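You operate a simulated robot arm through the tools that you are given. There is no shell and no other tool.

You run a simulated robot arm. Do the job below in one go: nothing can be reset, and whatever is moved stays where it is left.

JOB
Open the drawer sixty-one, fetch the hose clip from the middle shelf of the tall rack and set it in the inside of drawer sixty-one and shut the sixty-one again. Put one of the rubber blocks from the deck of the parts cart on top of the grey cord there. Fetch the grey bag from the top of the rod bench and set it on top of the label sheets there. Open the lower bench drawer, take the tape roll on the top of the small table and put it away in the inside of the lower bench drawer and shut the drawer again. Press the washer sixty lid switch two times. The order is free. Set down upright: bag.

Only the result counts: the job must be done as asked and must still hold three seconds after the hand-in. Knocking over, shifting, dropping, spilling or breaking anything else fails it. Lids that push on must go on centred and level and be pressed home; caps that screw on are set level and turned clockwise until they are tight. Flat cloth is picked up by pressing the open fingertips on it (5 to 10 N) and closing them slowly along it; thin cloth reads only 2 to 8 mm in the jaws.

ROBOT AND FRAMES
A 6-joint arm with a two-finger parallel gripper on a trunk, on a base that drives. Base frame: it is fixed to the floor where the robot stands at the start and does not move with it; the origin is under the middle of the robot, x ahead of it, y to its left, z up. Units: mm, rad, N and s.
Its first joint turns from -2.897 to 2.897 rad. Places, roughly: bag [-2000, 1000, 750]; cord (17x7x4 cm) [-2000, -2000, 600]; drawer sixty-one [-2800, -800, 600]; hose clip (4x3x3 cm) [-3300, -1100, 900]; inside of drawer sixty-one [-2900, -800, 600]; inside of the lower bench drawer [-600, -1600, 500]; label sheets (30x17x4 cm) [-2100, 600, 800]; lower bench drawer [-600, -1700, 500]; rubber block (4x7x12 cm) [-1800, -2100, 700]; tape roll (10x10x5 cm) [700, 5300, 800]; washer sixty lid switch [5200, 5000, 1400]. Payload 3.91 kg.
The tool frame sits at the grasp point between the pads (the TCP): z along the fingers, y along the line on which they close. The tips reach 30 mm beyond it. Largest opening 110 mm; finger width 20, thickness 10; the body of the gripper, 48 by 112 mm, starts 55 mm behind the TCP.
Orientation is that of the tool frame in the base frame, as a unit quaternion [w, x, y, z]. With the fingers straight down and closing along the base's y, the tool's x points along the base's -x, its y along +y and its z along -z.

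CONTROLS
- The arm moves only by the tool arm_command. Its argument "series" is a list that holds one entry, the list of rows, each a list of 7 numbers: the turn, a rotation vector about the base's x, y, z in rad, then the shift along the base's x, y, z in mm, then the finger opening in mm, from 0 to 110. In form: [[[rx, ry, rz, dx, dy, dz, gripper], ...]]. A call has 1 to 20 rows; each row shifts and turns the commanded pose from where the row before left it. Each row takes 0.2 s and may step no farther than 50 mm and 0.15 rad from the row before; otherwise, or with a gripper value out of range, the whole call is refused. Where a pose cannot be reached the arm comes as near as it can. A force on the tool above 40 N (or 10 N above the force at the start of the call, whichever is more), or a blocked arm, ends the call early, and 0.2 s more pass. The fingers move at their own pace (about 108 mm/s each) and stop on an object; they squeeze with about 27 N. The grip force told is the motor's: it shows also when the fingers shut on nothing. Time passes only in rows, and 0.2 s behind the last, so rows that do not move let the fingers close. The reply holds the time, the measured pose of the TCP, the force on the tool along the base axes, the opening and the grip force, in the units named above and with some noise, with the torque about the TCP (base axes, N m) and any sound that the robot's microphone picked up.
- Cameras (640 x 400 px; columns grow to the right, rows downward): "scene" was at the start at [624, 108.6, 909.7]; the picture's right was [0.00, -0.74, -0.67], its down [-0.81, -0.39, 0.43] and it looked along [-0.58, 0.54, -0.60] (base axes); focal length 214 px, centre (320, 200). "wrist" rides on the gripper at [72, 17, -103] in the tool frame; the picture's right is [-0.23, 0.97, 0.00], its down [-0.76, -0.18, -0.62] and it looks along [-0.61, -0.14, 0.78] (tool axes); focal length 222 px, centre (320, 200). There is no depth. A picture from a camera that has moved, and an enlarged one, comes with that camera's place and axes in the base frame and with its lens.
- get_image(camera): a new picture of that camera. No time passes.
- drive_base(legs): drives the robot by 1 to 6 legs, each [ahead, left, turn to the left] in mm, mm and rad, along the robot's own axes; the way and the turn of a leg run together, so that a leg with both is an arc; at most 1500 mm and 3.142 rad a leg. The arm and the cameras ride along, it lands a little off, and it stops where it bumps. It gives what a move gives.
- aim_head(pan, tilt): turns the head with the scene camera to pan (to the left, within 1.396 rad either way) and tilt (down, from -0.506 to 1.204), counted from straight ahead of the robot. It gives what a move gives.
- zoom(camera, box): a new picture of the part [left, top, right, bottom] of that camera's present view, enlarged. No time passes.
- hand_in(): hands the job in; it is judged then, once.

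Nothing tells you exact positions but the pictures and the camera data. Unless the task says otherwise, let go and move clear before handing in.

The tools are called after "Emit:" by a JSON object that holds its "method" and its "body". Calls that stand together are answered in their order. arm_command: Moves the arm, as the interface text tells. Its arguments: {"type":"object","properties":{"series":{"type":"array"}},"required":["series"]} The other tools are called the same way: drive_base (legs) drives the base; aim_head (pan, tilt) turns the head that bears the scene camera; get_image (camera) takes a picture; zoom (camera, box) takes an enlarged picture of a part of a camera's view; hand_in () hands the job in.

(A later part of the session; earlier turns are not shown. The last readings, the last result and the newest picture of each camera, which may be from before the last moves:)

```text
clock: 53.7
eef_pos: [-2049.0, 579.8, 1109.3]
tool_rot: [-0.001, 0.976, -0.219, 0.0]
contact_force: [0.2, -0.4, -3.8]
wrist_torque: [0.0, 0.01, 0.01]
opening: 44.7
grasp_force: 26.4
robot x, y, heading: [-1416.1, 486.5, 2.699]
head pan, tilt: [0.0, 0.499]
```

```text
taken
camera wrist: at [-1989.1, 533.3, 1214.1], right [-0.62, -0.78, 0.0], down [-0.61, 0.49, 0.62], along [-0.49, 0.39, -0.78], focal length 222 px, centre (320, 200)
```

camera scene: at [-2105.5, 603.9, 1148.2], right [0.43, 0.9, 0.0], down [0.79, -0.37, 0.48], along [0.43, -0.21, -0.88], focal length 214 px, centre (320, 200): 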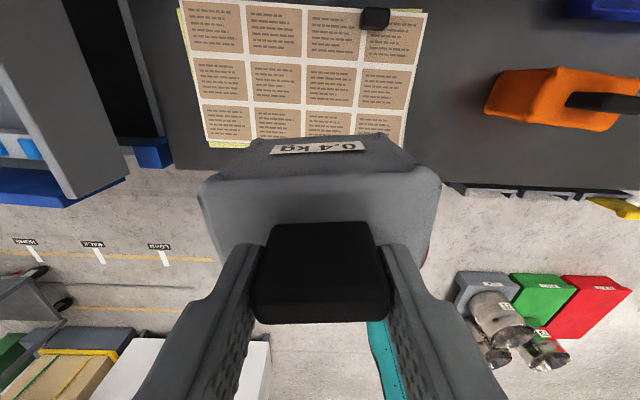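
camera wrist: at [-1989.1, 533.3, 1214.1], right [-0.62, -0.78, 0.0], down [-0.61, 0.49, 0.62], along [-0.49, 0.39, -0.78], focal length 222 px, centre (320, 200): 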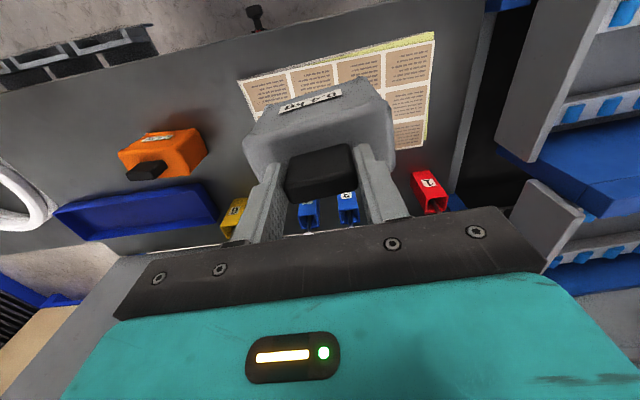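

I'm over the sheets, with the clip at their far edge. I'll shift slightly forward and come down in stages to set the bag on the paper.

Emit:
{"method": "arm_command", "body": {"series": [[[0, 0, 0, -17.5, 1.6, 0, 30], [0, 0, 0, -17.5, 1.6, 0, 30], [0, 0, 0, 0, 0, -35, 30], [0, 0, 0, 0, 0, -35, 30], [0, 0, 0, 0, 0, -35, 30], [0, 0, 0, 0, 0, -30, 30], [0, 0, 0, 0, 0, -15, 30], [0, 0, 0, 0, 0, 0, 30]]]}}

Emit:
{"method": "get_image", "body": {"camera": "scene"}}

Emit:
{"method": "get_image", "body": {"camera": "wrist"}}

```text
clock: 55.5
eef_pos: [-2083.6, 584.1, 955.9]
tool_rot: [0.0, 0.976, -0.219, 0.001]
contact_force: [1.4, -0.3, -3.7]
wrist_torque: [0.05, 0.0, 0.04]
opening: 44.1
grasp_force: 27.3
robot x, y, heading: [-1411.5, 491.1, 2.701]
head pan, tilt: [0.0, 0.499]
```

```text
taken
camera scene: at [-2141.6, 608.0, 995.9], right [0.43, 0.9, 0.0], down [0.79, -0.38, 0.48], along [0.43, -0.2, -0.88], focal length 214 px, centre (320, 200)
```

scene: 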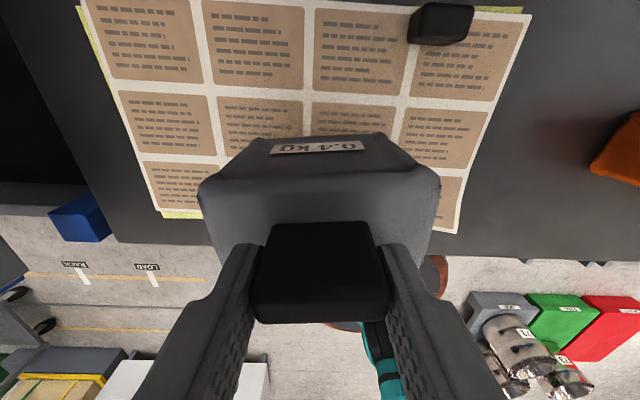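

```text
taken
camera wrist: at [-2025.3, 537.3, 1061.8], right [-0.62, -0.78, 0.0], down [-0.61, 0.49, 0.62], along [-0.49, 0.39, -0.78], focal length 222 px, centre (320, 200)
```

wrist: 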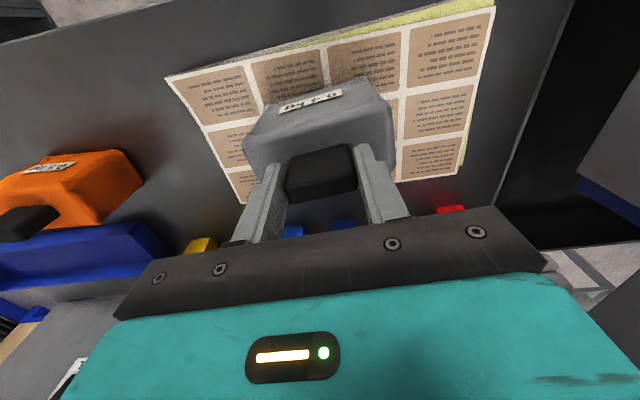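

Emit:
{"method": "arm_command", "body": {"series": [[[0, 0, 0, 0, 0, -8, 30], [0, 0, 0, 0, 0, -7, 30], [0, 0, 0, 0, 0, 0, 30]]]}}

Emit:
{"method": "arm_command", "body": {"series": [[[0, 0, 0, 0, 0, -3, 30], [0, 0, 0, 0, 0, 0, 30]]]}}

Emit:
{"method": "arm_command", "body": {"series": [[[0, 0, 0, 0, 0, -3, 30], [0, 0, 0, 0, 0, 0, 30]]]}}

```text
clock: 56.3
eef_pos: [-2083.1, 581.9, 942.2]
tool_rot: [0.0, 0.976, -0.218, 0.001]
contact_force: [-1.0, 0.4, -4.7]
wrist_torque: [0.03, -0.04, -0.02]
opening: 44.3
grasp_force: 27.1
robot x, y, heading: [-1415.1, 487.1, 2.701]
head pan, tilt: [0.0, 0.499]
```

```text
clock: 56.9
eef_pos: [-2083.3, 582.1, 938.7]
tool_rot: [0.0, 0.976, -0.219, 0.001]
contact_force: [0.3, 0.0, -4.0]
wrist_torque: [-0.01, 0.0, -0.02]
opening: 43.9
grasp_force: 27.0
robot x, y, heading: [-1410.8, 487.6, 2.699]
head pan, tilt: [0.0, 0.499]
```

```text
clock: 57.5
eef_pos: [-2083.2, 582.4, 935.9]
tool_rot: [0.001, 0.976, -0.219, 0.001]
contact_force: [0.4, 1.2, -4.1]
wrist_torque: [0.02, 0.0, 0.01]
opening: 44.5
grasp_force: 27.1
robot x, y, heading: [-1410.3, 487.8, 2.7]
head pan, tilt: [0.0, 0.499]
```

Emit:
{"method": "arm_command", "body": {"series": [[[0, 0, 0, 0, 0, -2, 30], [0, 0, 0, 0, 0, 0, 30]]]}}

Emit:
{"method": "arm_command", "body": {"series": [[[0, 0, 0, 0, 0, -2, 30], [0, 0, 0, 0, 0, 0, 30]]]}}

Emit:
{"method": "arm_command", "body": {"series": [[[0, 0, 0, 0, 0, -2, 30], [0, 0, 0, 0, 0, 0, 30]]]}}

```text
clock: 58.1
eef_pos: [-2082.6, 581.5, 934.7]
tool_rot: [0.0, 0.976, -0.219, 0.0]
contact_force: [0.3, 0.5, -2.9]
wrist_torque: [-0.02, 0.01, 0.02]
opening: 44.2
grasp_force: 27.1
robot x, y, heading: [-1409.6, 487.1, 2.697]
head pan, tilt: [0.0, 0.499]
```

```text
clock: 58.7
eef_pos: [-2083.7, 582.3, 933.8]
tool_rot: [0.0, 0.976, -0.219, 0.0]
contact_force: [-0.3, -2.1, 10.3]
wrist_torque: [-0.02, -0.33, 0.11]
opening: 44.7
grasp_force: 27.1
robot x, y, heading: [-1412.7, 490.6, 2.7]
head pan, tilt: [0.0, 0.499]
```

```text
clock: 59.3
eef_pos: [-2082.8, 582.5, 931.1]
tool_rot: [0.0, 0.976, -0.219, 0.0]
contact_force: [-1.6, -1.6, 27.4]
wrist_torque: [0.03, 0.18, 0.4]
opening: 44.0
grasp_force: 26.8
robot x, y, heading: [-1413.0, 486.7, 2.701]
head pan, tilt: [0.0, 0.499]
```

The bag is resting on the sheets (contact at about z 934). I'll ease the pressure off, open and lift away.

Emit:
{"method": "arm_command", "body": {"series": [[[0, 0, 0, 0, 0, 2.5, 30], [0, 0, 0, 0, 0, 0, 30], [0, 0, 0, 0, 0, 0, 60], [0, 0, 0, 0, 0, 0, 80], [0, 0, 0, 0, 0, 0, 80], [0, 0, 0, 0, 0, 30, 80], [0, 0, 0, 0, 0, 40, 80], [0, 0, 0, 0, 0, 40, 80], [0, 0, 0, 15, -7, 40, 80], [0, 0, 0, 15, -7, 0, 80]]]}}

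Emit:
{"method": "get_image", "body": {"camera": "scene"}}

Emit:
{"method": "get_image", "body": {"camera": "wrist"}}

```text
clock: 61.5
eef_pos: [-2051.5, 569.7, 1081.0]
tool_rot: [0.0, 0.976, -0.218, 0.002]
contact_force: [-0.1, -0.4, -0.7]
wrist_torque: [0.01, 0.0, -0.01]
opening: 80.2
grasp_force: 0.1
robot x, y, heading: [-1411.0, 485.7, 2.698]
head pan, tilt: [0.0, 0.499]
```

```text
taken
camera scene: at [-2109.7, 593.6, 1120.6], right [0.43, 0.9, 0.0], down [0.79, -0.38, 0.48], along [0.43, -0.21, -0.88], focal length 214 px, centre (320, 200)
```

scene: 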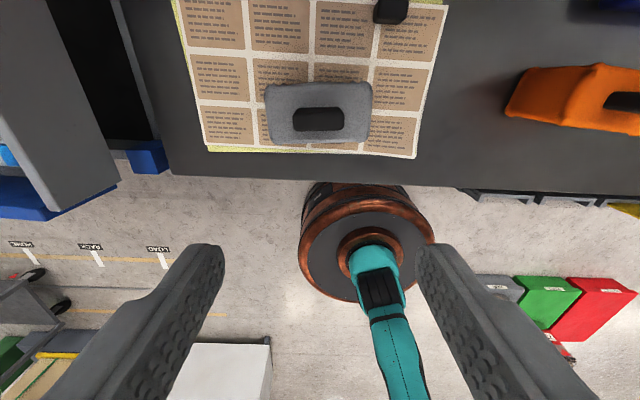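

```text
taken
camera wrist: at [-1993.4, 522.9, 1186.6], right [-0.62, -0.78, 0.0], down [-0.61, 0.49, 0.62], along [-0.49, 0.39, -0.78], focal length 222 px, centre (320, 200)
```

wrist: 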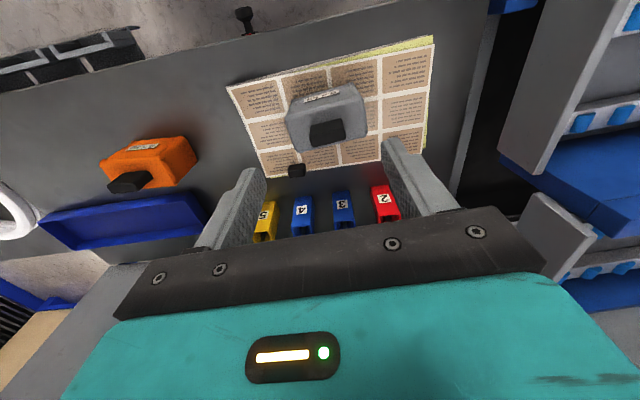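

The bag now stands upright on the label sheets. I'll level the hand, back away and drive left toward drawer 61 and the tall rack.

Emit:
{"method": "arm_command", "body": {"series": [[[0, 0, 0, 20, 20, 0, 80], [0, 0, 0, 20, 30, 0, 80], [0, 0, 0, 20, 30, 0, 80], [0, 0, 0, 20, 30, 0, 80], [0, 0, 0, 20, 30, 0, 80], [0.0611, 0.1291, 0, 10, 20, 0, 80], [0.0611, 0.1291, 0, 10, 0, 0, 80], [0.0611, 0.1291, 0, 0, 0, 0, 80], [0.0611, 0.1291, 0, 0, 0, 0, 80], [0.0611, 0.1291, 0, 0, 0, 0, 80], [0.0611, 0.1291, 0, 0, 0, 0, 80], [0.0611, 0.1291, 0, 0, 0, 0, 80], [0.0611, 0.1291, 0, 0, 0, 0, 80], [0.0611, 0.1291, 0, 0, 0, 0, 80], [0.0611, 0.1291, 0, 0, 0, 0, 80], [0.0611, 0.1291, 0, 0, 0, 0, 80]]]}}

Emit:
{"method": "drive_base", "body": {"legs": [[-250, 0, 0], [0, 1000, 0], [50, 900, 0]]}}

Emit:
{"method": "aim_head", "body": {"pan": 0.0, "tilt": 0.3}}

Emit:
{"method": "get_image", "body": {"camera": "scene"}}

```text
clock: 64.9
eef_pos: [-1933.3, 728.9, 1082.9]
tool_rot: [0.155, -0.689, 0.155, 0.691]
contact_force: [-0.3, 0.4, -0.1]
wrist_torque: [-0.04, 0.0, -0.01]
opening: 80.0
grasp_force: 0.1
robot x, y, heading: [-1411.1, 492.1, 2.702]
head pan, tilt: [0.0, 0.499]
```

```text
clock: 75.6
eef_pos: [-2528.7, -1118.1, 1082.8]
tool_rot: [0.131, -0.694, 0.131, 0.695]
contact_force: [0.7, -0.6, -0.3]
wrist_torque: [0.0, 0.0, 0.05]
opening: 79.8
grasp_force: 0.1
robot x, y, heading: [-1995.9, -1322.8, 2.769]
head pan, tilt: [0.0, 0.499]
stopped in leg 3: the robot was blocked; the commanded pose is now the measured one
```

```text
clock: 76.3
eef_pos: [-2530.0, -1118.4, 1083.0]
tool_rot: [-0.131, 0.695, -0.131, -0.695]
contact_force: [0.5, 0.2, 0.4]
wrist_torque: [0.01, 0.03, -0.04]
opening: 80.1
grasp_force: 0.0
robot x, y, heading: [-1990.5, -1320.4, 2.767]
head pan, tilt: [0.0, 0.3]
```

```text
taken
camera scene: at [-2494.0, -1135.1, 1165.4], right [0.36, 0.93, 0.0], down [0.28, -0.11, -0.95], along [-0.89, 0.35, -0.3], focal length 214 px, centre (320, 200)
```

scene: 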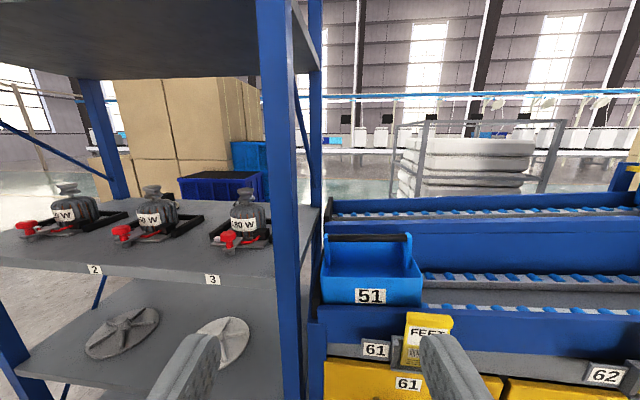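

The base stopped on a bump in the last leg, perhaps against the parts cart. I'll look left and back to see what it touched.

Emit:
{"method": "aim_head", "body": {"pan": 1.39, "tilt": 0.6}}

Emit:
{"method": "get_image", "body": {"camera": "scene"}}

Emit:
{"method": "get_image", "body": {"camera": "wrist"}}

```text
clock: 77.9
eef_pos: [-2528.3, -1118.5, 1082.6]
tool_rot: [-0.13, 0.695, -0.13, -0.695]
contact_force: [-0.9, 0.3, 0.1]
wrist_torque: [0.01, 0.0, -0.04]
opening: 80.1
grasp_force: 0.0
robot x, y, heading: [-1992.8, -1319.5, 2.77]
head pan, tilt: [1.389, 0.6]
```

```text
taken
camera scene: at [-2453.5, -1244.2, 1138.0], right [-0.85, 0.53, 0.0], down [0.3, 0.48, -0.83], along [-0.43, -0.7, -0.56], focal length 214 px, centre (320, 200)
```

scene: 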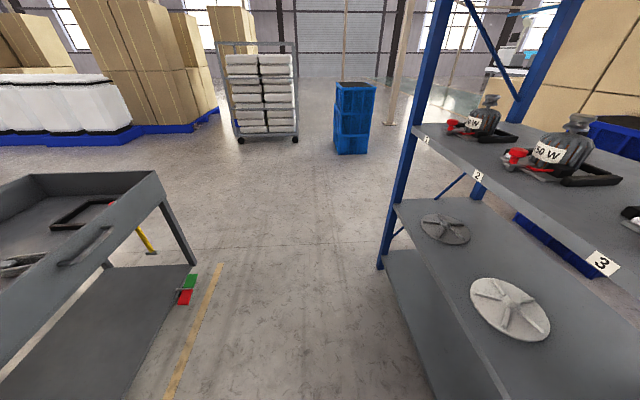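

```text
taken
camera wrist: at [-2437.5, -1172.2, 1012.2], right [-0.35, -0.91, 0.23], down [0.65, -0.06, 0.76], along [-0.68, 0.42, 0.61], focal length 222 px, centre (320, 200)
```

wrist: 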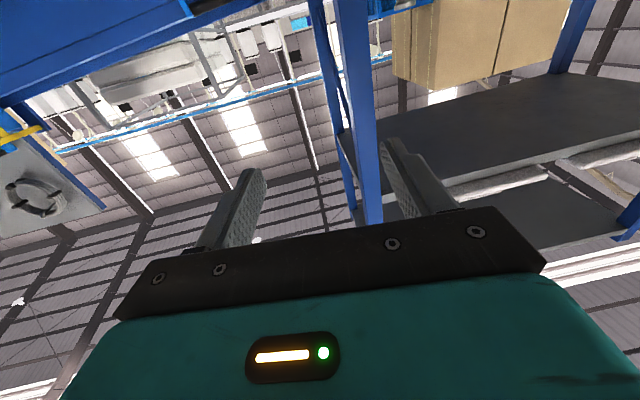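

The cart is close on the left, so the base probably stopped against it. I'll back away the way I came and compare the cart's position with its earlier view.

Emit:
{"method": "drive_base", "body": {"legs": [[0, -350, 0]]}}

Emit:
{"method": "aim_head", "body": {"pan": 1.39, "tilt": 0.5}}

Emit:
{"method": "get_image", "body": {"camera": "scene"}}

```text
clock: 80.2
eef_pos: [-2403.1, -793.9, 1082.3]
tool_rot: [-0.127, 0.696, -0.127, -0.695]
contact_force: [-0.3, 0.3, -0.2]
wrist_torque: [0.05, 0.03, 0.01]
opening: 80.1
grasp_force: 0.0
robot x, y, heading: [-1864.9, -990.7, 2.776]
head pan, tilt: [1.389, 0.6]
```

```text
clock: 80.8
eef_pos: [-2403.2, -793.0, 1082.7]
tool_rot: [-0.128, 0.696, -0.127, -0.695]
contact_force: [1.6, -0.5, -0.2]
wrist_torque: [0.0, 0.01, -0.01]
opening: 79.9
grasp_force: 0.1
robot x, y, heading: [-1867.5, -991.3, 2.779]
head pan, tilt: [1.389, 0.499]
```

```text
taken
camera scene: at [-2328.4, -920.5, 1147.0], right [-0.86, 0.52, 0.0], down [0.25, 0.41, -0.88], along [-0.45, -0.75, -0.48], focal length 214 px, centre (320, 200)
```

scene: 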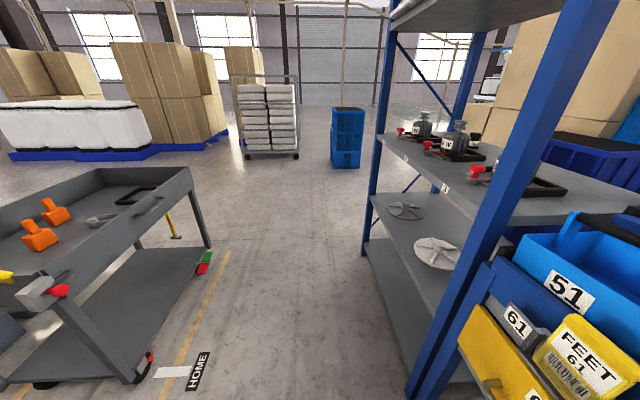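

Emit:
{"method": "zoom", "body": {"camera": "scene", "box": [0, 240, 250, 400]}}

Emit:
{"method": "zoom", "body": {"camera": "scene", "box": [0, 150, 220, 290]}}

```text
2.50 times, centred on (125, 320) of scene
camera zoom: at [-2328.4, -920.5, 1147.0], right [-0.86, 0.52, 0.0], down [0.25, 0.41, -0.88], along [-0.45, -0.75, -0.48], focal length 536 px, centre (808, -100)
```

zoom: 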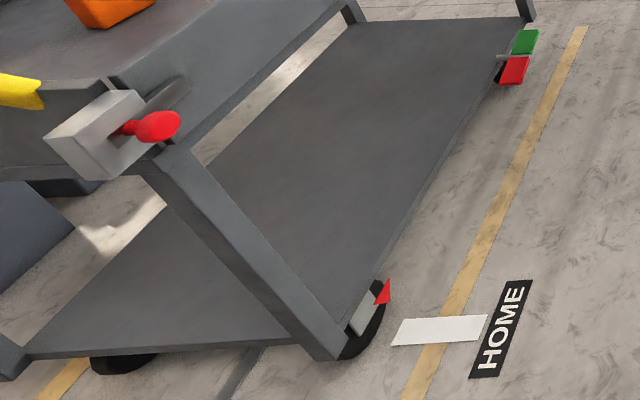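

```text
2.86 times, centred on (110, 220) of scene
camera zoom: at [-2328.4, -920.5, 1147.0], right [-0.86, 0.52, 0.0], down [0.25, 0.41, -0.88], along [-0.45, -0.75, -0.48], focal length 613 px, centre (920, 143)
```

zoom: 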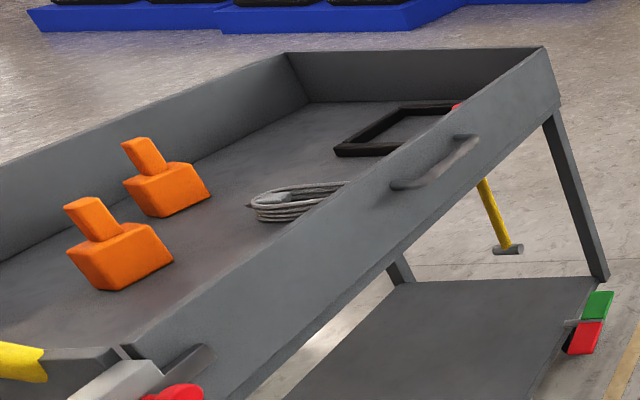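

The cart and its load look in place beside the HOME mark. From here I can view the rack's middle shelf, so I'll zoom in to find the hose clip.

Emit:
{"method": "zoom", "body": {"camera": "scene", "box": [360, 90, 600, 270]}}

Emit:
{"method": "aim_head", "body": {"pan": 0.7, "tilt": 0.3}}

Emit:
{"method": "get_image", "body": {"camera": "scene"}}

Emit:
{"method": "zoom", "body": {"camera": "scene", "box": [120, 120, 360, 280]}}

```text
2.22 times, centred on (480, 180) of scene
camera zoom: at [-2328.4, -920.5, 1147.0], right [-0.86, 0.52, 0.0], down [0.25, 0.41, -0.88], along [-0.45, -0.75, -0.48], focal length 477 px, centre (-36, 244)
```

zoom: 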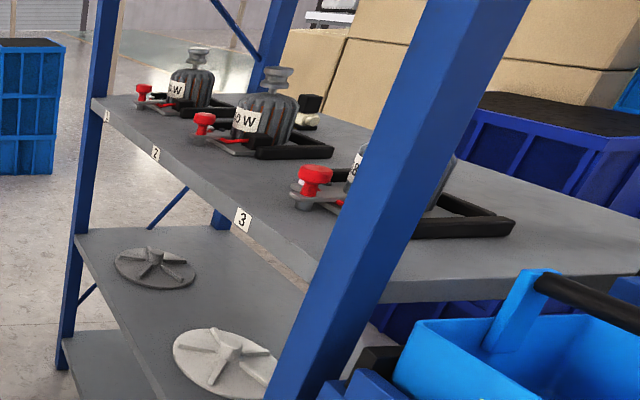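

```text
clock: 81.9
eef_pos: [-2403.2, -792.4, 1082.3]
tool_rot: [0.127, -0.695, 0.128, 0.696]
contact_force: [-0.2, 0.2, 0.4]
wrist_torque: [-0.01, 0.0, 0.01]
opening: 79.9
grasp_force: 0.2
robot x, y, heading: [-1863.7, -991.8, 2.78]
head pan, tilt: [0.7, 0.3]
```

```text
taken
camera scene: at [-2369.4, -873.6, 1165.4], right [-0.33, 0.94, 0.0], down [0.28, 0.1, -0.96], along [-0.9, -0.32, -0.3], focal length 214 px, centre (320, 200)
```

scene: 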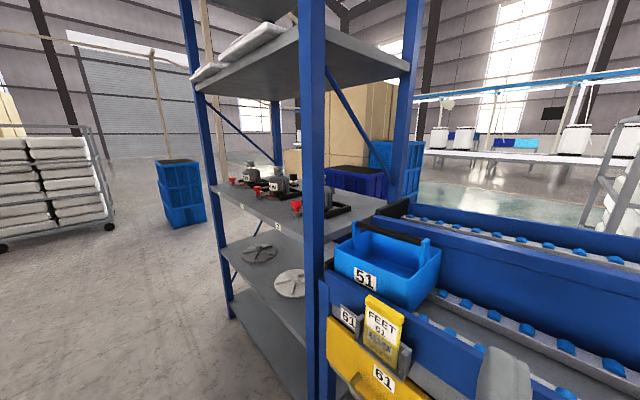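

```text
2.50 times, centred on (240, 200) of scene
camera zoom: at [-2369.4, -873.6, 1165.4], right [-0.33, 0.94, 0.0], down [0.28, 0.1, -0.96], along [-0.9, -0.32, -0.3], focal length 536 px, centre (520, 200)
```

zoom: 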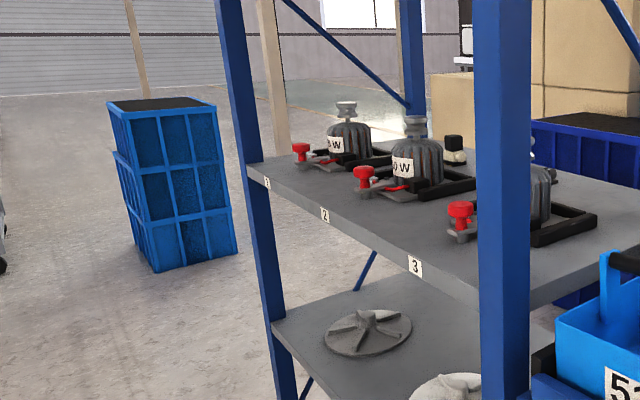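

The clip should be behind and between fixtures 2 and 3 on the middle shelf (top at about z 890). I'll retract the arm, square up and move in front of the rack, keeping well clear of the cart.

Emit:
{"method": "arm_command", "body": {"series": [[[0, 0, 0, 28, -10.6, 0, 80], [0, 0, 0, 28, -10.6, 0, 80], [0, 0, 0, 28, -10.6, 0, 80], [0, 0, 0, 0, 0, 0, 80]]]}}

Emit:
{"method": "drive_base", "body": {"legs": [[0, 0, -0.072], [250, 0, 0]]}}

```text
clock: 82.9
eef_pos: [-2319.5, -826.1, 1082.3]
tool_rot: [-0.128, 0.695, -0.128, -0.695]
contact_force: [0.4, 0.6, 0.7]
wrist_torque: [0.06, 0.01, 0.01]
opening: 79.9
grasp_force: 0.1
robot x, y, heading: [-1864.1, -987.8, 2.782]
head pan, tilt: [0.7, 0.3]
```

```text
clock: 85.2
eef_pos: [-2534.7, -686.4, 1082.9]
tool_rot: [-0.153, 0.691, -0.153, -0.69]
contact_force: [0.5, -0.8, -1.1]
wrist_torque: [0.0, 0.02, -0.02]
opening: 79.8
grasp_force: 0.0
robot x, y, heading: [-2092.4, -886.0, 2.709]
head pan, tilt: [0.7, 0.3]
```

Emit:
{"method": "drive_base", "body": {"legs": [[0, 350, 0], [0, 300, 0]]}}

Emit:
{"method": "aim_head", "body": {"pan": 0.1, "tilt": 0.45}}

Emit:
{"method": "get_image", "body": {"camera": "scene"}}

```text
clock: 89.1
eef_pos: [-2810.6, -1272.3, 1082.9]
tool_rot: [0.153, -0.69, 0.153, 0.69]
contact_force: [0.4, 0.3, 0.0]
wrist_torque: [-0.03, 0.01, -0.02]
opening: 80.3
grasp_force: 0.0
robot x, y, heading: [-2369.7, -1469.1, 2.704]
head pan, tilt: [0.7, 0.3]
```

```text
clock: 90.1
eef_pos: [-2811.7, -1272.7, 1083.1]
tool_rot: [-0.152, 0.691, -0.152, -0.69]
contact_force: [0.4, 0.3, 0.5]
wrist_torque: [-0.03, -0.02, -0.03]
opening: 80.1
grasp_force: 0.1
robot x, y, heading: [-2369.6, -1463.9, 2.709]
head pan, tilt: [0.099, 0.45]
```

```text
taken
camera scene: at [-2778.9, -1299.9, 1151.6], right [0.33, 0.94, 0.0], down [0.41, -0.14, -0.9], along [-0.85, 0.29, -0.44], focal length 214 px, centre (320, 200)
```

scene: 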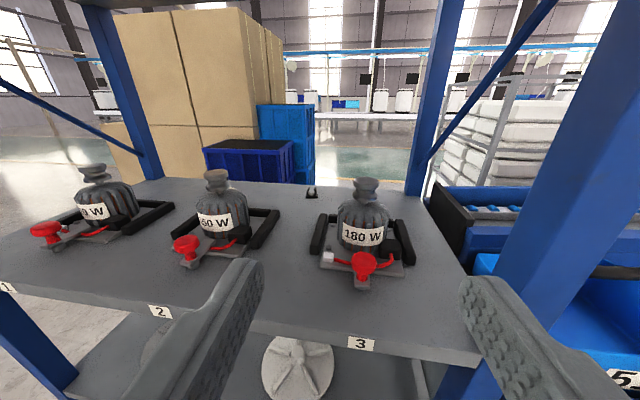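

Emit:
{"method": "zoom", "body": {"camera": "scene", "box": [270, 160, 430, 280]}}

Emit:
{"method": "zoom", "body": {"camera": "scene", "box": [20, 150, 290, 290]}}

```text
3.33 times, centred on (350, 220) of scene
camera zoom: at [-2778.9, -1299.9, 1151.6], right [0.33, 0.94, 0.0], down [0.41, -0.14, -0.9], along [-0.85, 0.29, -0.44], focal length 715 px, centre (220, 133)
```

zoom: 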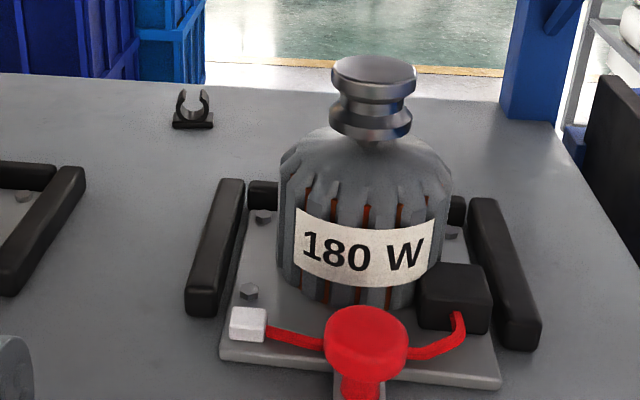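

```text
2.37 times, centred on (155, 220) of scene
camera zoom: at [-2778.9, -1299.9, 1151.6], right [0.33, 0.94, 0.0], down [0.41, -0.14, -0.9], along [-0.85, 0.29, -0.44], focal length 508 px, centre (711, 153)
```

zoom: 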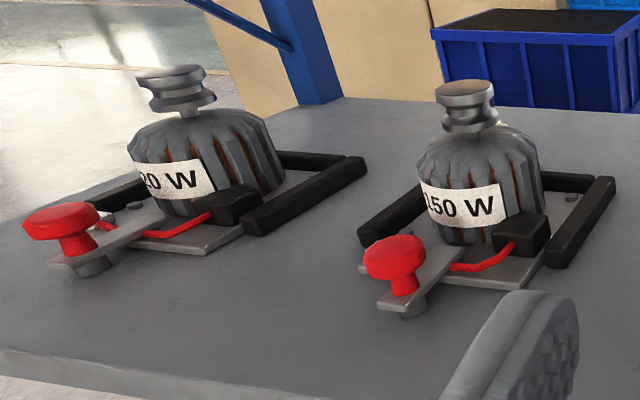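

The hose clip is a small black U-clip near the back edge of the shelf, between fixtures 2 and 3. Drawer 61 comes first, so I'll look at its handle on the right.

Emit:
{"method": "drive_base", "body": {"legs": [[0, -300, 0]]}}

Emit:
{"method": "aim_head", "body": {"pan": -0.4, "tilt": 0.9}}

Emit:
{"method": "get_image", "body": {"camera": "scene"}}

```text
clock: 92.1
eef_pos: [-2684.6, -1001.5, 1083.4]
tool_rot: [0.154, -0.69, 0.153, 0.691]
contact_force: [-0.4, 0.2, -0.3]
wrist_torque: [-0.02, 0.0, 0.0]
opening: 79.9
grasp_force: 0.0
robot x, y, heading: [-2245.4, -1199.4, 2.709]
head pan, tilt: [0.099, 0.45]
```

```text
clock: 93.0
eef_pos: [-2684.4, -1002.3, 1083.4]
tool_rot: [0.154, -0.69, 0.154, 0.69]
contact_force: [0.4, 0.4, 0.3]
wrist_torque: [-0.01, -0.01, 0.01]
opening: 79.9
grasp_force: 0.0
robot x, y, heading: [-2243.1, -1204.3, 2.704]
head pan, tilt: [-0.4, 0.901]
```

```text
taken
camera scene: at [-2617.1, -1004.7, 1113.3], right [0.74, 0.67, 0.0], down [0.52, -0.58, -0.62], along [-0.42, 0.46, -0.78], focal length 214 px, centre (320, 200)
```

scene: 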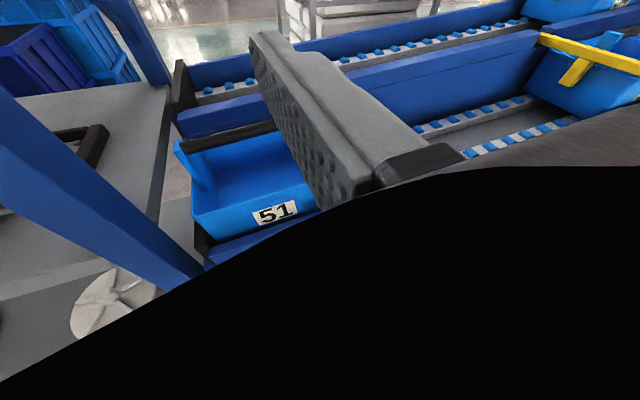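

Emit:
{"method": "arm_command", "body": {"series": [[[0, 0, 0, 0, 0, -45, 80], [0, 0, 0, 0, 0, -45, 80], [0, 0, 0, 0, 0, -45, 80], [0, 0, 0, 0, 0, -45, 80], [0, 0, 0, 0, 0, -45, 80], [0, 0, 0, 0, 0, -45, 80], [0, 0, 0, 0, 0, -45, 80], [0, 0, 0, 0, 0, 0, 80]]]}}

Emit:
{"method": "aim_head", "body": {"pan": -0.2, "tilt": 0.3}}

Emit:
{"method": "get_image", "body": {"camera": "scene"}}

```text
clock: 94.7
eef_pos: [-2787.7, -961.0, 906.6]
tool_rot: [0.156, -0.684, 0.151, 0.696]
contact_force: [1.2, 0.2, 8.0]
wrist_torque: [0.41, 0.05, -0.04]
opening: 80.0
grasp_force: 0.3
out of reach, approached as far as the arm can: row 3, 4, 5, 6, 7
robot x, y, heading: [-2245.8, -1200.1, 2.704]
head pan, tilt: [-0.4, 0.901]
stopped in row 8: the force on the tool passed its limit at 67 N (the readings are from after the stop); the commanded pose is now the measured one
```

```text
clock: 95.7
eef_pos: [-2787.3, -960.7, 907.0]
tool_rot: [0.156, -0.685, 0.151, 0.696]
contact_force: [-1.4, 0.4, 20.3]
wrist_torque: [1.06, 0.16, -0.03]
opening: 80.3
grasp_force: 0.7
robot x, y, heading: [-2249.3, -1203.7, 2.702]
head pan, tilt: [-0.201, 0.3]
```

```text
taken
camera scene: at [-2743.0, -964.7, 988.2], right [0.6, 0.8, 0.0], down [0.22, -0.17, -0.96], along [-0.77, 0.57, -0.28], focal length 214 px, centre (320, 200)
```

scene: 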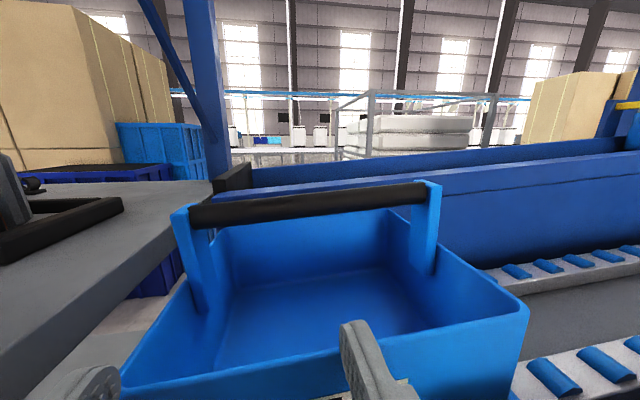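

The arm couldn't hold that retracted pose and swung outward onto something near bin 51. I'll lift straight up at once and check.

Emit:
{"method": "arm_command", "body": {"series": [[[0, 0, 0, 0, 0, 15, 80], [0, 0, 0, 0, 0, 30, 80], [0, 0, 0, 0, 0, 40, 80], [0, 0, 0, 0, 0, 40, 80], [0, 0, 0, 0, 0, 0, 80]]]}}

Emit:
{"method": "aim_head", "body": {"pan": -0.2, "tilt": 0.5}}

Emit:
{"method": "get_image", "body": {"camera": "scene"}}

```text
clock: 96.9
eef_pos: [-2789.1, -963.4, 1032.2]
tool_rot: [0.155, -0.686, 0.151, 0.695]
contact_force: [0.6, -0.5, 0.2]
wrist_torque: [0.02, -0.01, 0.01]
opening: 79.9
grasp_force: 0.1
robot x, y, heading: [-2241.3, -1201.5, 2.702]
head pan, tilt: [-0.201, 0.3]
```

```text
clock: 97.6
eef_pos: [-2790.8, -963.6, 1031.6]
tool_rot: [0.154, -0.686, 0.15, 0.695]
contact_force: [0.1, -0.7, 0.7]
wrist_torque: [-0.01, -0.04, -0.02]
opening: 79.8
grasp_force: 0.1
robot x, y, heading: [-2244.8, -1202.5, 2.706]
head pan, tilt: [-0.201, 0.499]
```

```text
taken
camera scene: at [-2744.2, -967.6, 1095.3], right [0.6, 0.8, 0.0], down [0.37, -0.28, -0.89], along [-0.71, 0.53, -0.47], focal length 214 px, centre (320, 200)
```

scene: 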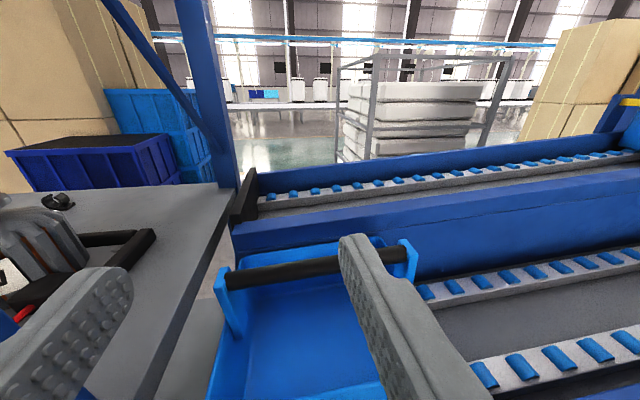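

Emit:
{"method": "arm_command", "body": {"series": [[[0, 0, 0, 0, 0, 30, 80], [0, 0, 0, 0, 0, 30, 80], [0, 0, 0, 0, 0, 0, 80]]]}}

Emit:
{"method": "drive_base", "body": {"legs": [[-220, 0, 0]]}}

Emit:
{"method": "aim_head", "body": {"pan": 0.0, "tilt": 0.6}}

Emit:
{"method": "get_image", "body": {"camera": "scene"}}

Emit:
{"method": "zoom", "body": {"camera": "scene", "box": [200, 80, 460, 260]}}

```text
clock: 98.4
eef_pos: [-2790.7, -961.3, 1090.2]
tool_rot: [0.157, -0.685, 0.153, 0.695]
contact_force: [-0.4, -0.6, -0.1]
wrist_torque: [0.02, -0.01, -0.01]
opening: 80.0
grasp_force: 0.1
robot x, y, heading: [-2239.9, -1202.8, 2.705]
head pan, tilt: [-0.201, 0.499]
```

```text
clock: 100.1
eef_pos: [-2588.8, -1062.0, 1090.3]
tool_rot: [0.152, -0.686, 0.148, 0.696]
contact_force: [0.8, 0.5, 0.0]
wrist_torque: [-0.02, -0.01, 0.04]
opening: 80.0
grasp_force: 0.0
robot x, y, heading: [-2040.3, -1298.6, 2.711]
head pan, tilt: [-0.201, 0.499]
```

```text
clock: 100.8
eef_pos: [-2589.5, -1062.5, 1090.4]
tool_rot: [0.153, -0.686, 0.149, 0.696]
contact_force: [0.5, -0.1, 0.2]
wrist_torque: [-0.01, 0.01, 0.0]
opening: 80.0
grasp_force: 0.1
robot x, y, heading: [-2042.6, -1296.4, 2.706]
head pan, tilt: [0.0, 0.6]
```

```text
taken
camera scene: at [-2550.1, -1082.7, 1144.6], right [0.42, 0.91, 0.0], down [0.5, -0.23, -0.83], along [-0.76, 0.35, -0.55], focal length 214 px, centre (320, 200)
```

scene: 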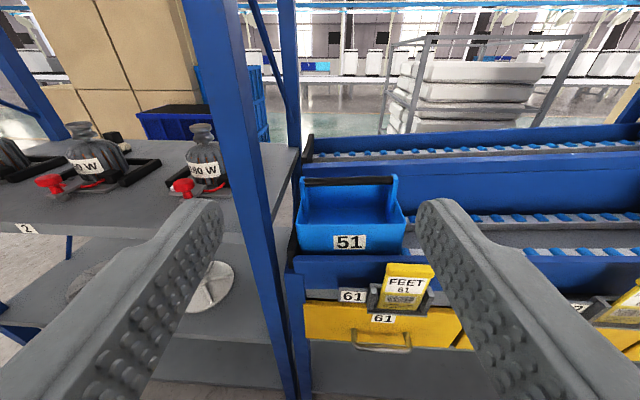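

```text
2.22 times, centred on (330, 170) of scene
camera zoom: at [-2550.1, -1082.7, 1144.6], right [0.42, 0.91, 0.0], down [0.5, -0.23, -0.83], along [-0.76, 0.35, -0.55], focal length 477 px, centre (298, 267)
```

zoom: 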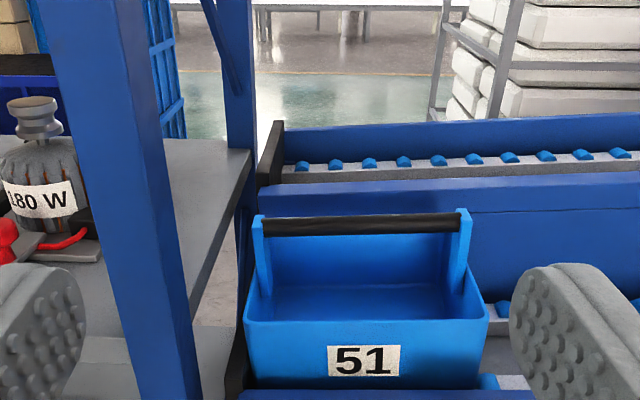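

Bin 51 still sits square in its lane, so nothing seems to have moved. Drawer 61's handle is near (-2695, -860, 600), so I'll line the base up with it and roll the hand so the fingers close vertically on the bar.

Emit:
{"method": "drive_base", "body": {"legs": [[0, -124, 0]]}}

Emit:
{"method": "arm_command", "body": {"series": [[[-0.1298, 0.0596, 0, 0, 0, 0, 80], [-0.1298, 0.0596, 0, 0, 0, 0, 80], [-0.1298, 0.0596, 0, 0, 0, 0, 80], [-0.1298, 0.0596, 0, 0, 0, 0, 80], [-0.1298, 0.0596, 0, 0, 0, 0, 80], [-0.1298, 0.0596, 0, 0, 0, 0, 80], [-0.1298, 0.0596, 0, 0, 0, 0, 80], [-0.1298, 0.0596, 0, 0, 0, 0, 80], [-0.1298, 0.0596, 0, 0, 0, 0, 80], [-0.1298, 0.0596, 0, 0, 0, 0, 80], [-0.1298, 0.0596, 0, 0, 0, 0, 80], [0, 0, 0, 0, 0, 0, 80]]]}}

Emit:
{"method": "get_image", "body": {"camera": "scene"}}

Emit:
{"method": "get_image", "body": {"camera": "wrist"}}

```text
clock: 102.1
eef_pos: [-2537.2, -947.9, 1091.2]
tool_rot: [0.152, -0.686, 0.148, 0.696]
contact_force: [-0.7, 0.7, 0.4]
wrist_torque: [0.02, 0.01, -0.01]
opening: 80.3
grasp_force: 0.0
robot x, y, heading: [-1991.1, -1182.6, 2.713]
head pan, tilt: [0.0, 0.6]
```

```text
clock: 104.7
eef_pos: [-2538.4, -947.0, 1090.0]
tool_rot: [-0.377, -0.377, 0.599, 0.598]
contact_force: [0.1, -0.3, -0.3]
wrist_torque: [-0.05, 0.01, 0.01]
opening: 79.7
grasp_force: 0.0
robot x, y, heading: [-1988.3, -1181.2, 2.713]
head pan, tilt: [0.0, 0.6]
```

```text
taken
camera scene: at [-2475.7, -919.6, 1090.9], right [0.0, 0.0, -1.0], down [0.16, -0.99, 0.0], along [-0.99, -0.16, 0.0], focal length 214 px, centre (320, 200)
```

scene: 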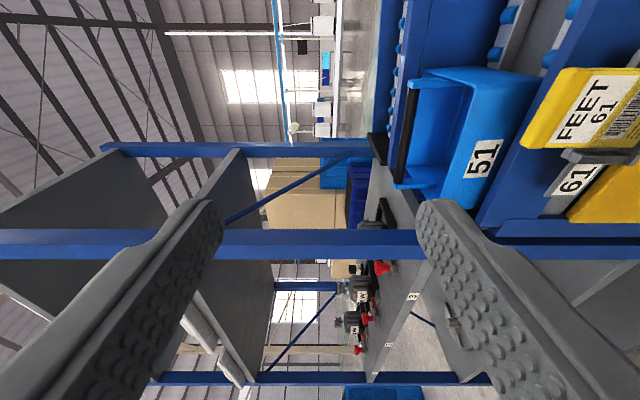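

```text
taken
camera wrist: at [-2474.2, -1058.1, 1109.1], right [0.1, 0.2, 0.97], down [0.89, 0.42, -0.18], along [-0.45, 0.88, -0.14], focal length 222 px, centre (320, 200)
```

wrist: 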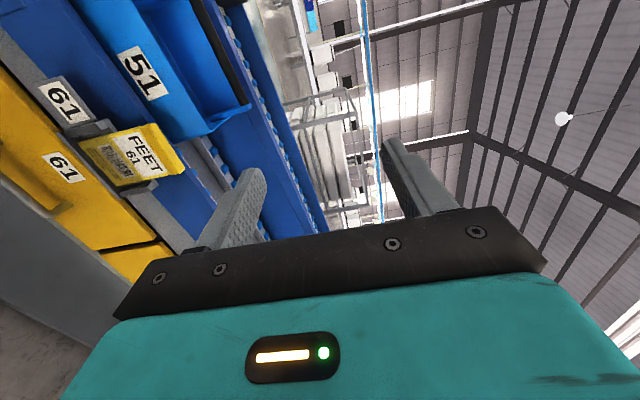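

Emit:
{"method": "arm_command", "body": {"series": [[[0, 0, 0, -13.5, 6.5, -40, 80], [0, 0, 0, -13.5, 6.5, -40, 80], [0, 0, 0, -13.5, 6.5, -40, 80], [0, 0, 0, 0, 0, 0, 80]]]}}

Emit:
{"method": "arm_command", "body": {"series": [[[0, 0, 0, -13.5, 6.5, -40, 80], [0, 0, 0, -13.5, 6.5, -40, 80], [0, 0, 0, -13.5, 6.5, -40, 80], [0, 0, 0, 0, 0, 0, 80]]]}}

```text
clock: 105.7
eef_pos: [-2575.0, -927.1, 969.6]
tool_rot: [-0.378, -0.377, 0.596, 0.599]
contact_force: [0.5, 0.0, -0.6]
wrist_torque: [-0.03, -0.06, -0.01]
opening: 80.1
grasp_force: 0.1
robot x, y, heading: [-1989.8, -1183.2, 2.714]
head pan, tilt: [0.0, 0.6]
```

```text
clock: 106.7
eef_pos: [-2617.6, -909.5, 852.4]
tool_rot: [-0.377, -0.378, 0.597, 0.598]
contact_force: [-0.5, -0.1, 0.2]
wrist_torque: [-0.02, 0.01, 0.02]
opening: 80.2
grasp_force: 0.0
robot x, y, heading: [-1986.6, -1182.7, 2.708]
head pan, tilt: [0.0, 0.6]
```

Emit:
{"method": "drive_base", "body": {"legs": [[-80, 0, 0]]}}

Emit:
{"method": "arm_command", "body": {"series": [[[0, 0, 0, -9, 4.3, -40, 80], [0, 0, 0, -9, 4.3, -40, 80], [0, 0, 0, -9, 4.3, -40, 80], [0, 0, 0, 0, 0, 0, 80]]]}}

Emit:
{"method": "arm_command", "body": {"series": [[[0, 0, 0, -9, 4.3, -40, 80], [0, 0, 0, -9, 4.3, -40, 80], [0, 0, 0, -9, 4.3, -40, 80], [0, 0, 0, 0, 0, 0, 80]]]}}

Emit:
{"method": "aim_head", "body": {"pan": 0.0, "tilt": 0.3}}

Emit:
{"method": "get_image", "body": {"camera": "scene"}}

Emit:
{"method": "get_image", "body": {"camera": "wrist"}}

```text
clock: 107.8
eef_pos: [-2544.2, -944.2, 851.5]
tool_rot: [-0.378, -0.379, 0.597, 0.597]
contact_force: [0.5, 0.5, 0.6]
wrist_torque: [0.0, -0.01, 0.0]
opening: 79.9
grasp_force: 0.1
robot x, y, heading: [-1911.1, -1214.8, 2.71]
head pan, tilt: [0.0, 0.6]
```

```text
clock: 108.8
eef_pos: [-2572.0, -934.6, 732.1]
tool_rot: [-0.378, -0.379, 0.597, 0.597]
contact_force: [-0.5, -0.3, -0.3]
wrist_torque: [-0.01, 0.01, 0.03]
opening: 80.1
grasp_force: 0.2
robot x, y, heading: [-1912.7, -1213.8, 2.715]
head pan, tilt: [0.0, 0.6]
```

```text
clock: 109.8
eef_pos: [-2598.5, -922.9, 613.1]
tool_rot: [-0.378, -0.379, 0.597, 0.598]
contact_force: [0.1, -1.0, -0.1]
wrist_torque: [0.0, -0.02, 0.01]
opening: 80.1
grasp_force: 0.1
robot x, y, heading: [-1913.4, -1214.4, 2.712]
head pan, tilt: [0.0, 0.6]
```

```text
clock: 110.5
eef_pos: [-2598.3, -920.7, 614.1]
tool_rot: [-0.378, -0.379, 0.597, 0.597]
contact_force: [0.3, -1.2, -0.8]
wrist_torque: [0.01, -0.05, 0.0]
opening: 79.8
grasp_force: 0.0
robot x, y, heading: [-1914.4, -1215.4, 2.715]
head pan, tilt: [0.0, 0.3]
```

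```text
taken
camera scene: at [-2530.4, -866.3, 613.5], right [0.0, 0.0, -1.0], down [-0.14, -0.99, 0.0], along [-0.99, 0.14, 0.0], focal length 214 px, centre (320, 200)
```

scene: 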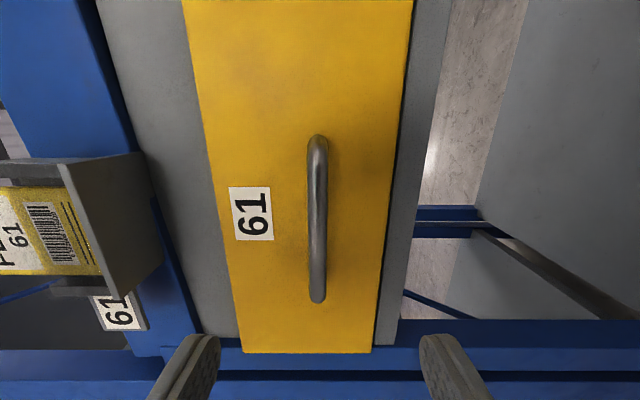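

```text
taken
camera wrist: at [-2535.8, -1031.8, 631.5], right [0.1, 0.2, 0.97], down [0.89, 0.42, -0.18], along [-0.45, 0.88, -0.14], focal length 222 px, centre (320, 200)
```

wrist: 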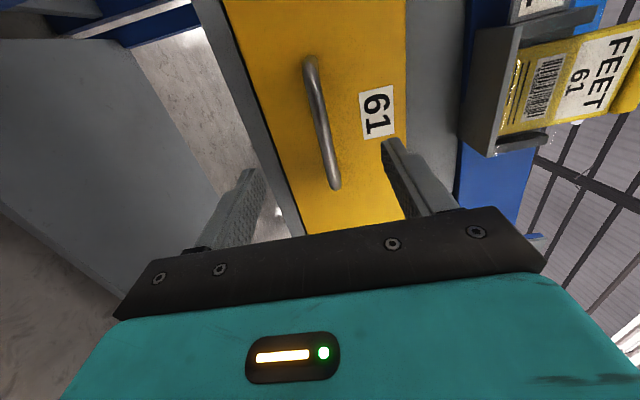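

The handle bar is about 104 mm ahead of the fingers and level with them. I'll advance over it and close.

Emit:
{"method": "arm_command", "body": {"series": [[[0, 0, 0, -26, 16.7, 2, 80], [0, 0, 0, -26, 16.7, 0, 80], [0, 0, 0, -26, 16.7, 0, 80], [0, 0, 0, 0, 0, 0, 80], [0, 0, 0, 0, 0, 0, 40], [0, 0, 0, 0, 0, 0, 5], [0, 0, 0, 0, 0, 0, 0], [0, 0, 0, 0, 0, 0, 0]]]}}

Emit:
{"method": "get_image", "body": {"camera": "scene"}}

Emit:
{"method": "get_image", "body": {"camera": "wrist"}}

```text
clock: 112.3
eef_pos: [-2679.4, -868.0, 615.6]
tool_rot: [-0.377, -0.379, 0.598, 0.597]
contact_force: [-0.7, 0.3, 0.1]
wrist_torque: [-0.1, 0.06, 0.02]
opening: 13.9
grasp_force: 45.0
robot x, y, heading: [-1916.0, -1213.1, 2.712]
head pan, tilt: [0.0, 0.3]
```

```text
taken
camera scene: at [-2610.5, -813.0, 615.4], right [0.0, 0.0, -1.0], down [-0.14, -0.99, 0.0], along [-0.99, 0.14, 0.0], focal length 214 px, centre (320, 200)
```

scene: 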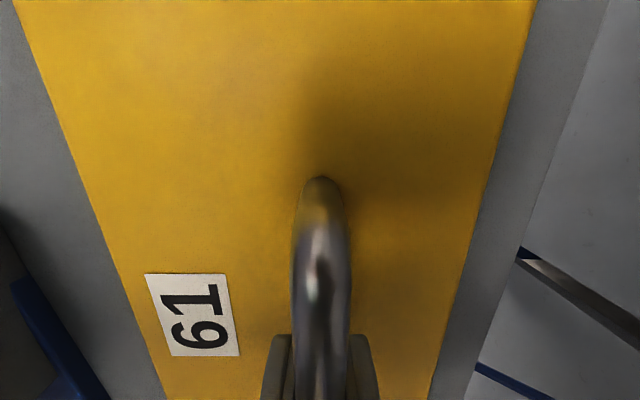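

```text
taken
camera wrist: at [-2616.0, -978.5, 633.3], right [0.1, 0.2, 0.97], down [0.89, 0.42, -0.18], along [-0.45, 0.88, -0.14], focal length 222 px, centre (320, 200)
```

wrist: 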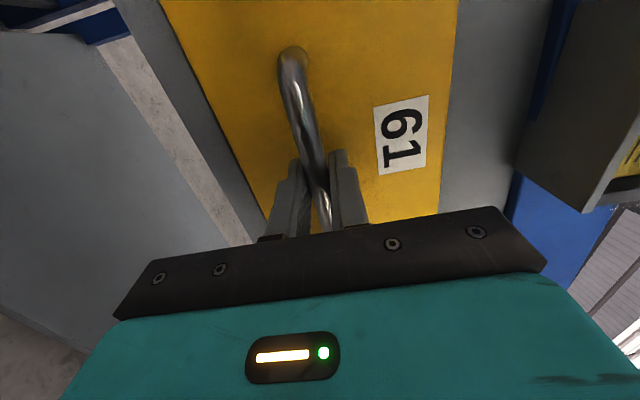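

The handle is gripped. I'll start pulling the drawer straight out with the arm and watch the force.

Emit:
{"method": "arm_command", "body": {"series": [[[0, 0, 0, 13.6, -6.3, 0, 0], [0, 0, 0, 18.1, -8.4, 0, 0], [0, 0, 0, 18.1, -8.4, 0, 0], [0, 0, 0, 0, 0, 0, 0]]]}}

```text
clock: 113.3
eef_pos: [-2631.1, -895.6, 614.5]
tool_rot: [-0.379, -0.381, 0.595, 0.597]
contact_force: [-19.1, -35.1, 2.3]
wrist_torque: [-0.2, 0.14, 0.72]
opening: 13.9
grasp_force: 44.1
robot x, y, heading: [-1913.6, -1214.0, 2.717]
head pan, tilt: [0.0, 0.3]
```

The drawer is sliding, but there's a sideways load toward its true direction. I'll relieve that and correct the pull direction.

Emit:
{"method": "arm_command", "body": {"series": [[[0, 0, 0, -1.7, -3.6, 0, 0], [0, 0, 0, 0, 0, 0, 0]]]}}

```text
clock: 114.0
eef_pos: [-2630.0, -894.8, 615.7]
tool_rot: [-0.377, -0.38, 0.597, 0.598]
contact_force: [-15.4, -28.5, -1.3]
wrist_torque: [-0.19, 0.07, 0.7]
opening: 13.8
grasp_force: 45.0
robot x, y, heading: [-1914.8, -1217.4, 2.712]
head pan, tilt: [0.0, 0.3]
```

Emit:
{"method": "get_image", "body": {"camera": "scene"}}

Emit:
{"method": "get_image", "body": {"camera": "wrist"}}

Emit:
{"method": "aim_head", "body": {"pan": 0.6, "tilt": 0.5}}

Emit:
{"method": "get_image", "body": {"camera": "scene"}}

```text
taken
camera scene: at [-2560.4, -839.5, 615.4], right [0.0, 0.0, -1.0], down [-0.14, -0.99, 0.0], along [-0.99, 0.14, 0.0], focal length 214 px, centre (320, 200)
```

scene: 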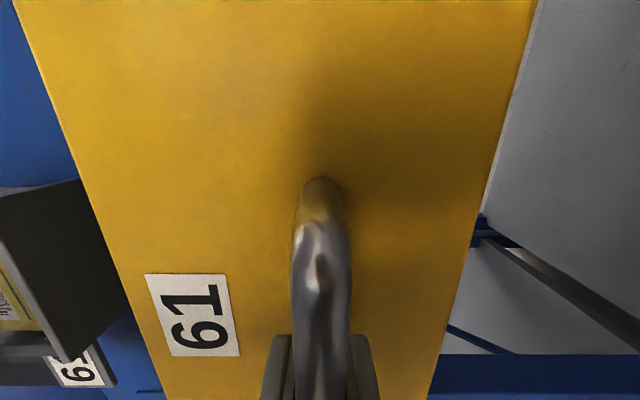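

```text
taken
camera wrist: at [-2565.7, -1005.1, 633.3], right [0.1, 0.2, 0.97], down [0.89, 0.42, -0.18], along [-0.45, 0.88, -0.14], focal length 222 px, centre (320, 200)
```

wrist: 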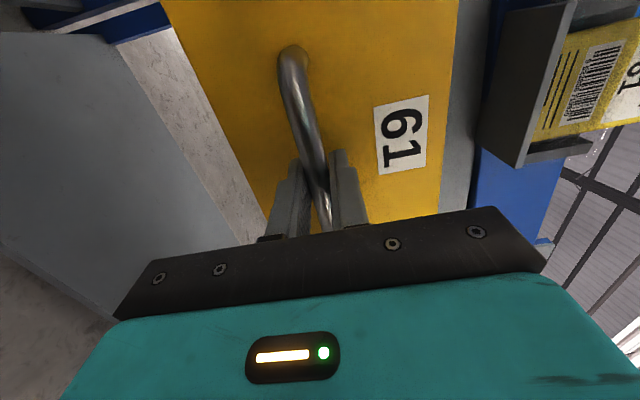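

```text
clock: 115.0
eef_pos: [-2629.1, -894.9, 613.8]
tool_rot: [-0.378, -0.38, 0.597, 0.597]
contact_force: [-12.9, -26.4, -4.0]
wrist_torque: [-0.21, 0.08, 0.17]
opening: 13.9
grasp_force: 44.9
robot x, y, heading: [-1915.0, -1216.6, 2.713]
head pan, tilt: [0.6, 0.499]
```

```text
taken
camera scene: at [-2551.8, -864.0, 666.7], right [-0.51, 0.24, -0.83], down [-0.02, -0.96, -0.27], along [-0.86, -0.12, 0.49], focal length 214 px, centre (320, 200)
```

scene: 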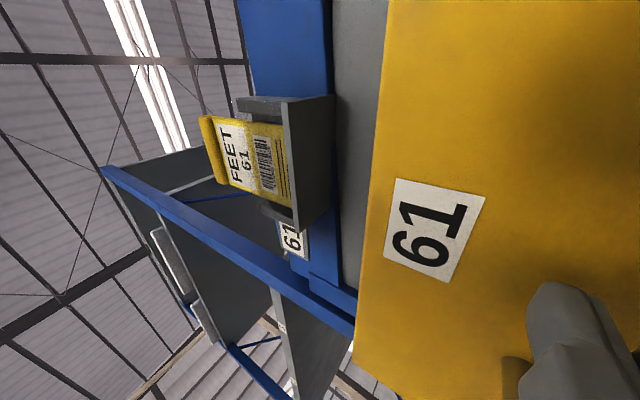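

The drawer moved 56 mm along (0.880, -0.475), so I'll continue the pull in that direction.

Emit:
{"method": "arm_command", "body": {"series": [[[0, 0, 0, -1.4, -2.6, 0, 0], [0, 0, 0, 22, -11.9, 0, 0], [0, 0, 0, 22, -11.9, 0, 0], [0, 0, 0, 0, 0, 0, 0]]]}}

```text
clock: 116.0
eef_pos: [-2583.2, -919.8, 615.2]
tool_rot: [-0.377, -0.377, 0.597, 0.599]
contact_force: [3.6, 4.6, 7.7]
wrist_torque: [-0.06, 0.13, -0.55]
opening: 13.8
grasp_force: 44.9
robot x, y, heading: [-1915.4, -1215.3, 2.72]
head pan, tilt: [0.6, 0.499]
```

Emit:
{"method": "arm_command", "body": {"series": [[[0, 0, 0, 22, -11.9, 0, 0], [0, 0, 0, 22, -11.9, 0, 0], [0, 0, 0, 0, 0, 0, 0]]]}}

Emit:
{"method": "arm_command", "body": {"series": [[[0, 0, 0, 22, -11.9, 0, 0], [0, 0, 0, 22, -11.9, 0, 0], [0, 0, 0, 0, 0, 0, 0]]]}}

```text
clock: 116.7
eef_pos: [-2541.2, -942.4, 615.9]
tool_rot: [-0.377, -0.377, 0.597, 0.6]
contact_force: [2.1, 3.1, 4.3]
wrist_torque: [-0.07, 0.07, 0.0]
opening: 13.6
grasp_force: 45.0
robot x, y, heading: [-1913.3, -1212.4, 2.715]
head pan, tilt: [0.6, 0.499]
stopped in row 3: the force on the tool passed its limit at 41 N (the readings are from after the stop); the commanded pose is now the measured one
```

```text
clock: 117.5
eef_pos: [-2539.6, -942.5, 615.8]
tool_rot: [-0.377, -0.377, 0.598, 0.599]
contact_force: [4.5, 6.6, 7.9]
wrist_torque: [-0.08, 0.11, -0.05]
opening: 13.8
grasp_force: 44.9
out of reach, approached as far as the arm can: row 1, 2
robot x, y, heading: [-1918.7, -1214.9, 2.715]
head pan, tilt: [0.6, 0.499]
```

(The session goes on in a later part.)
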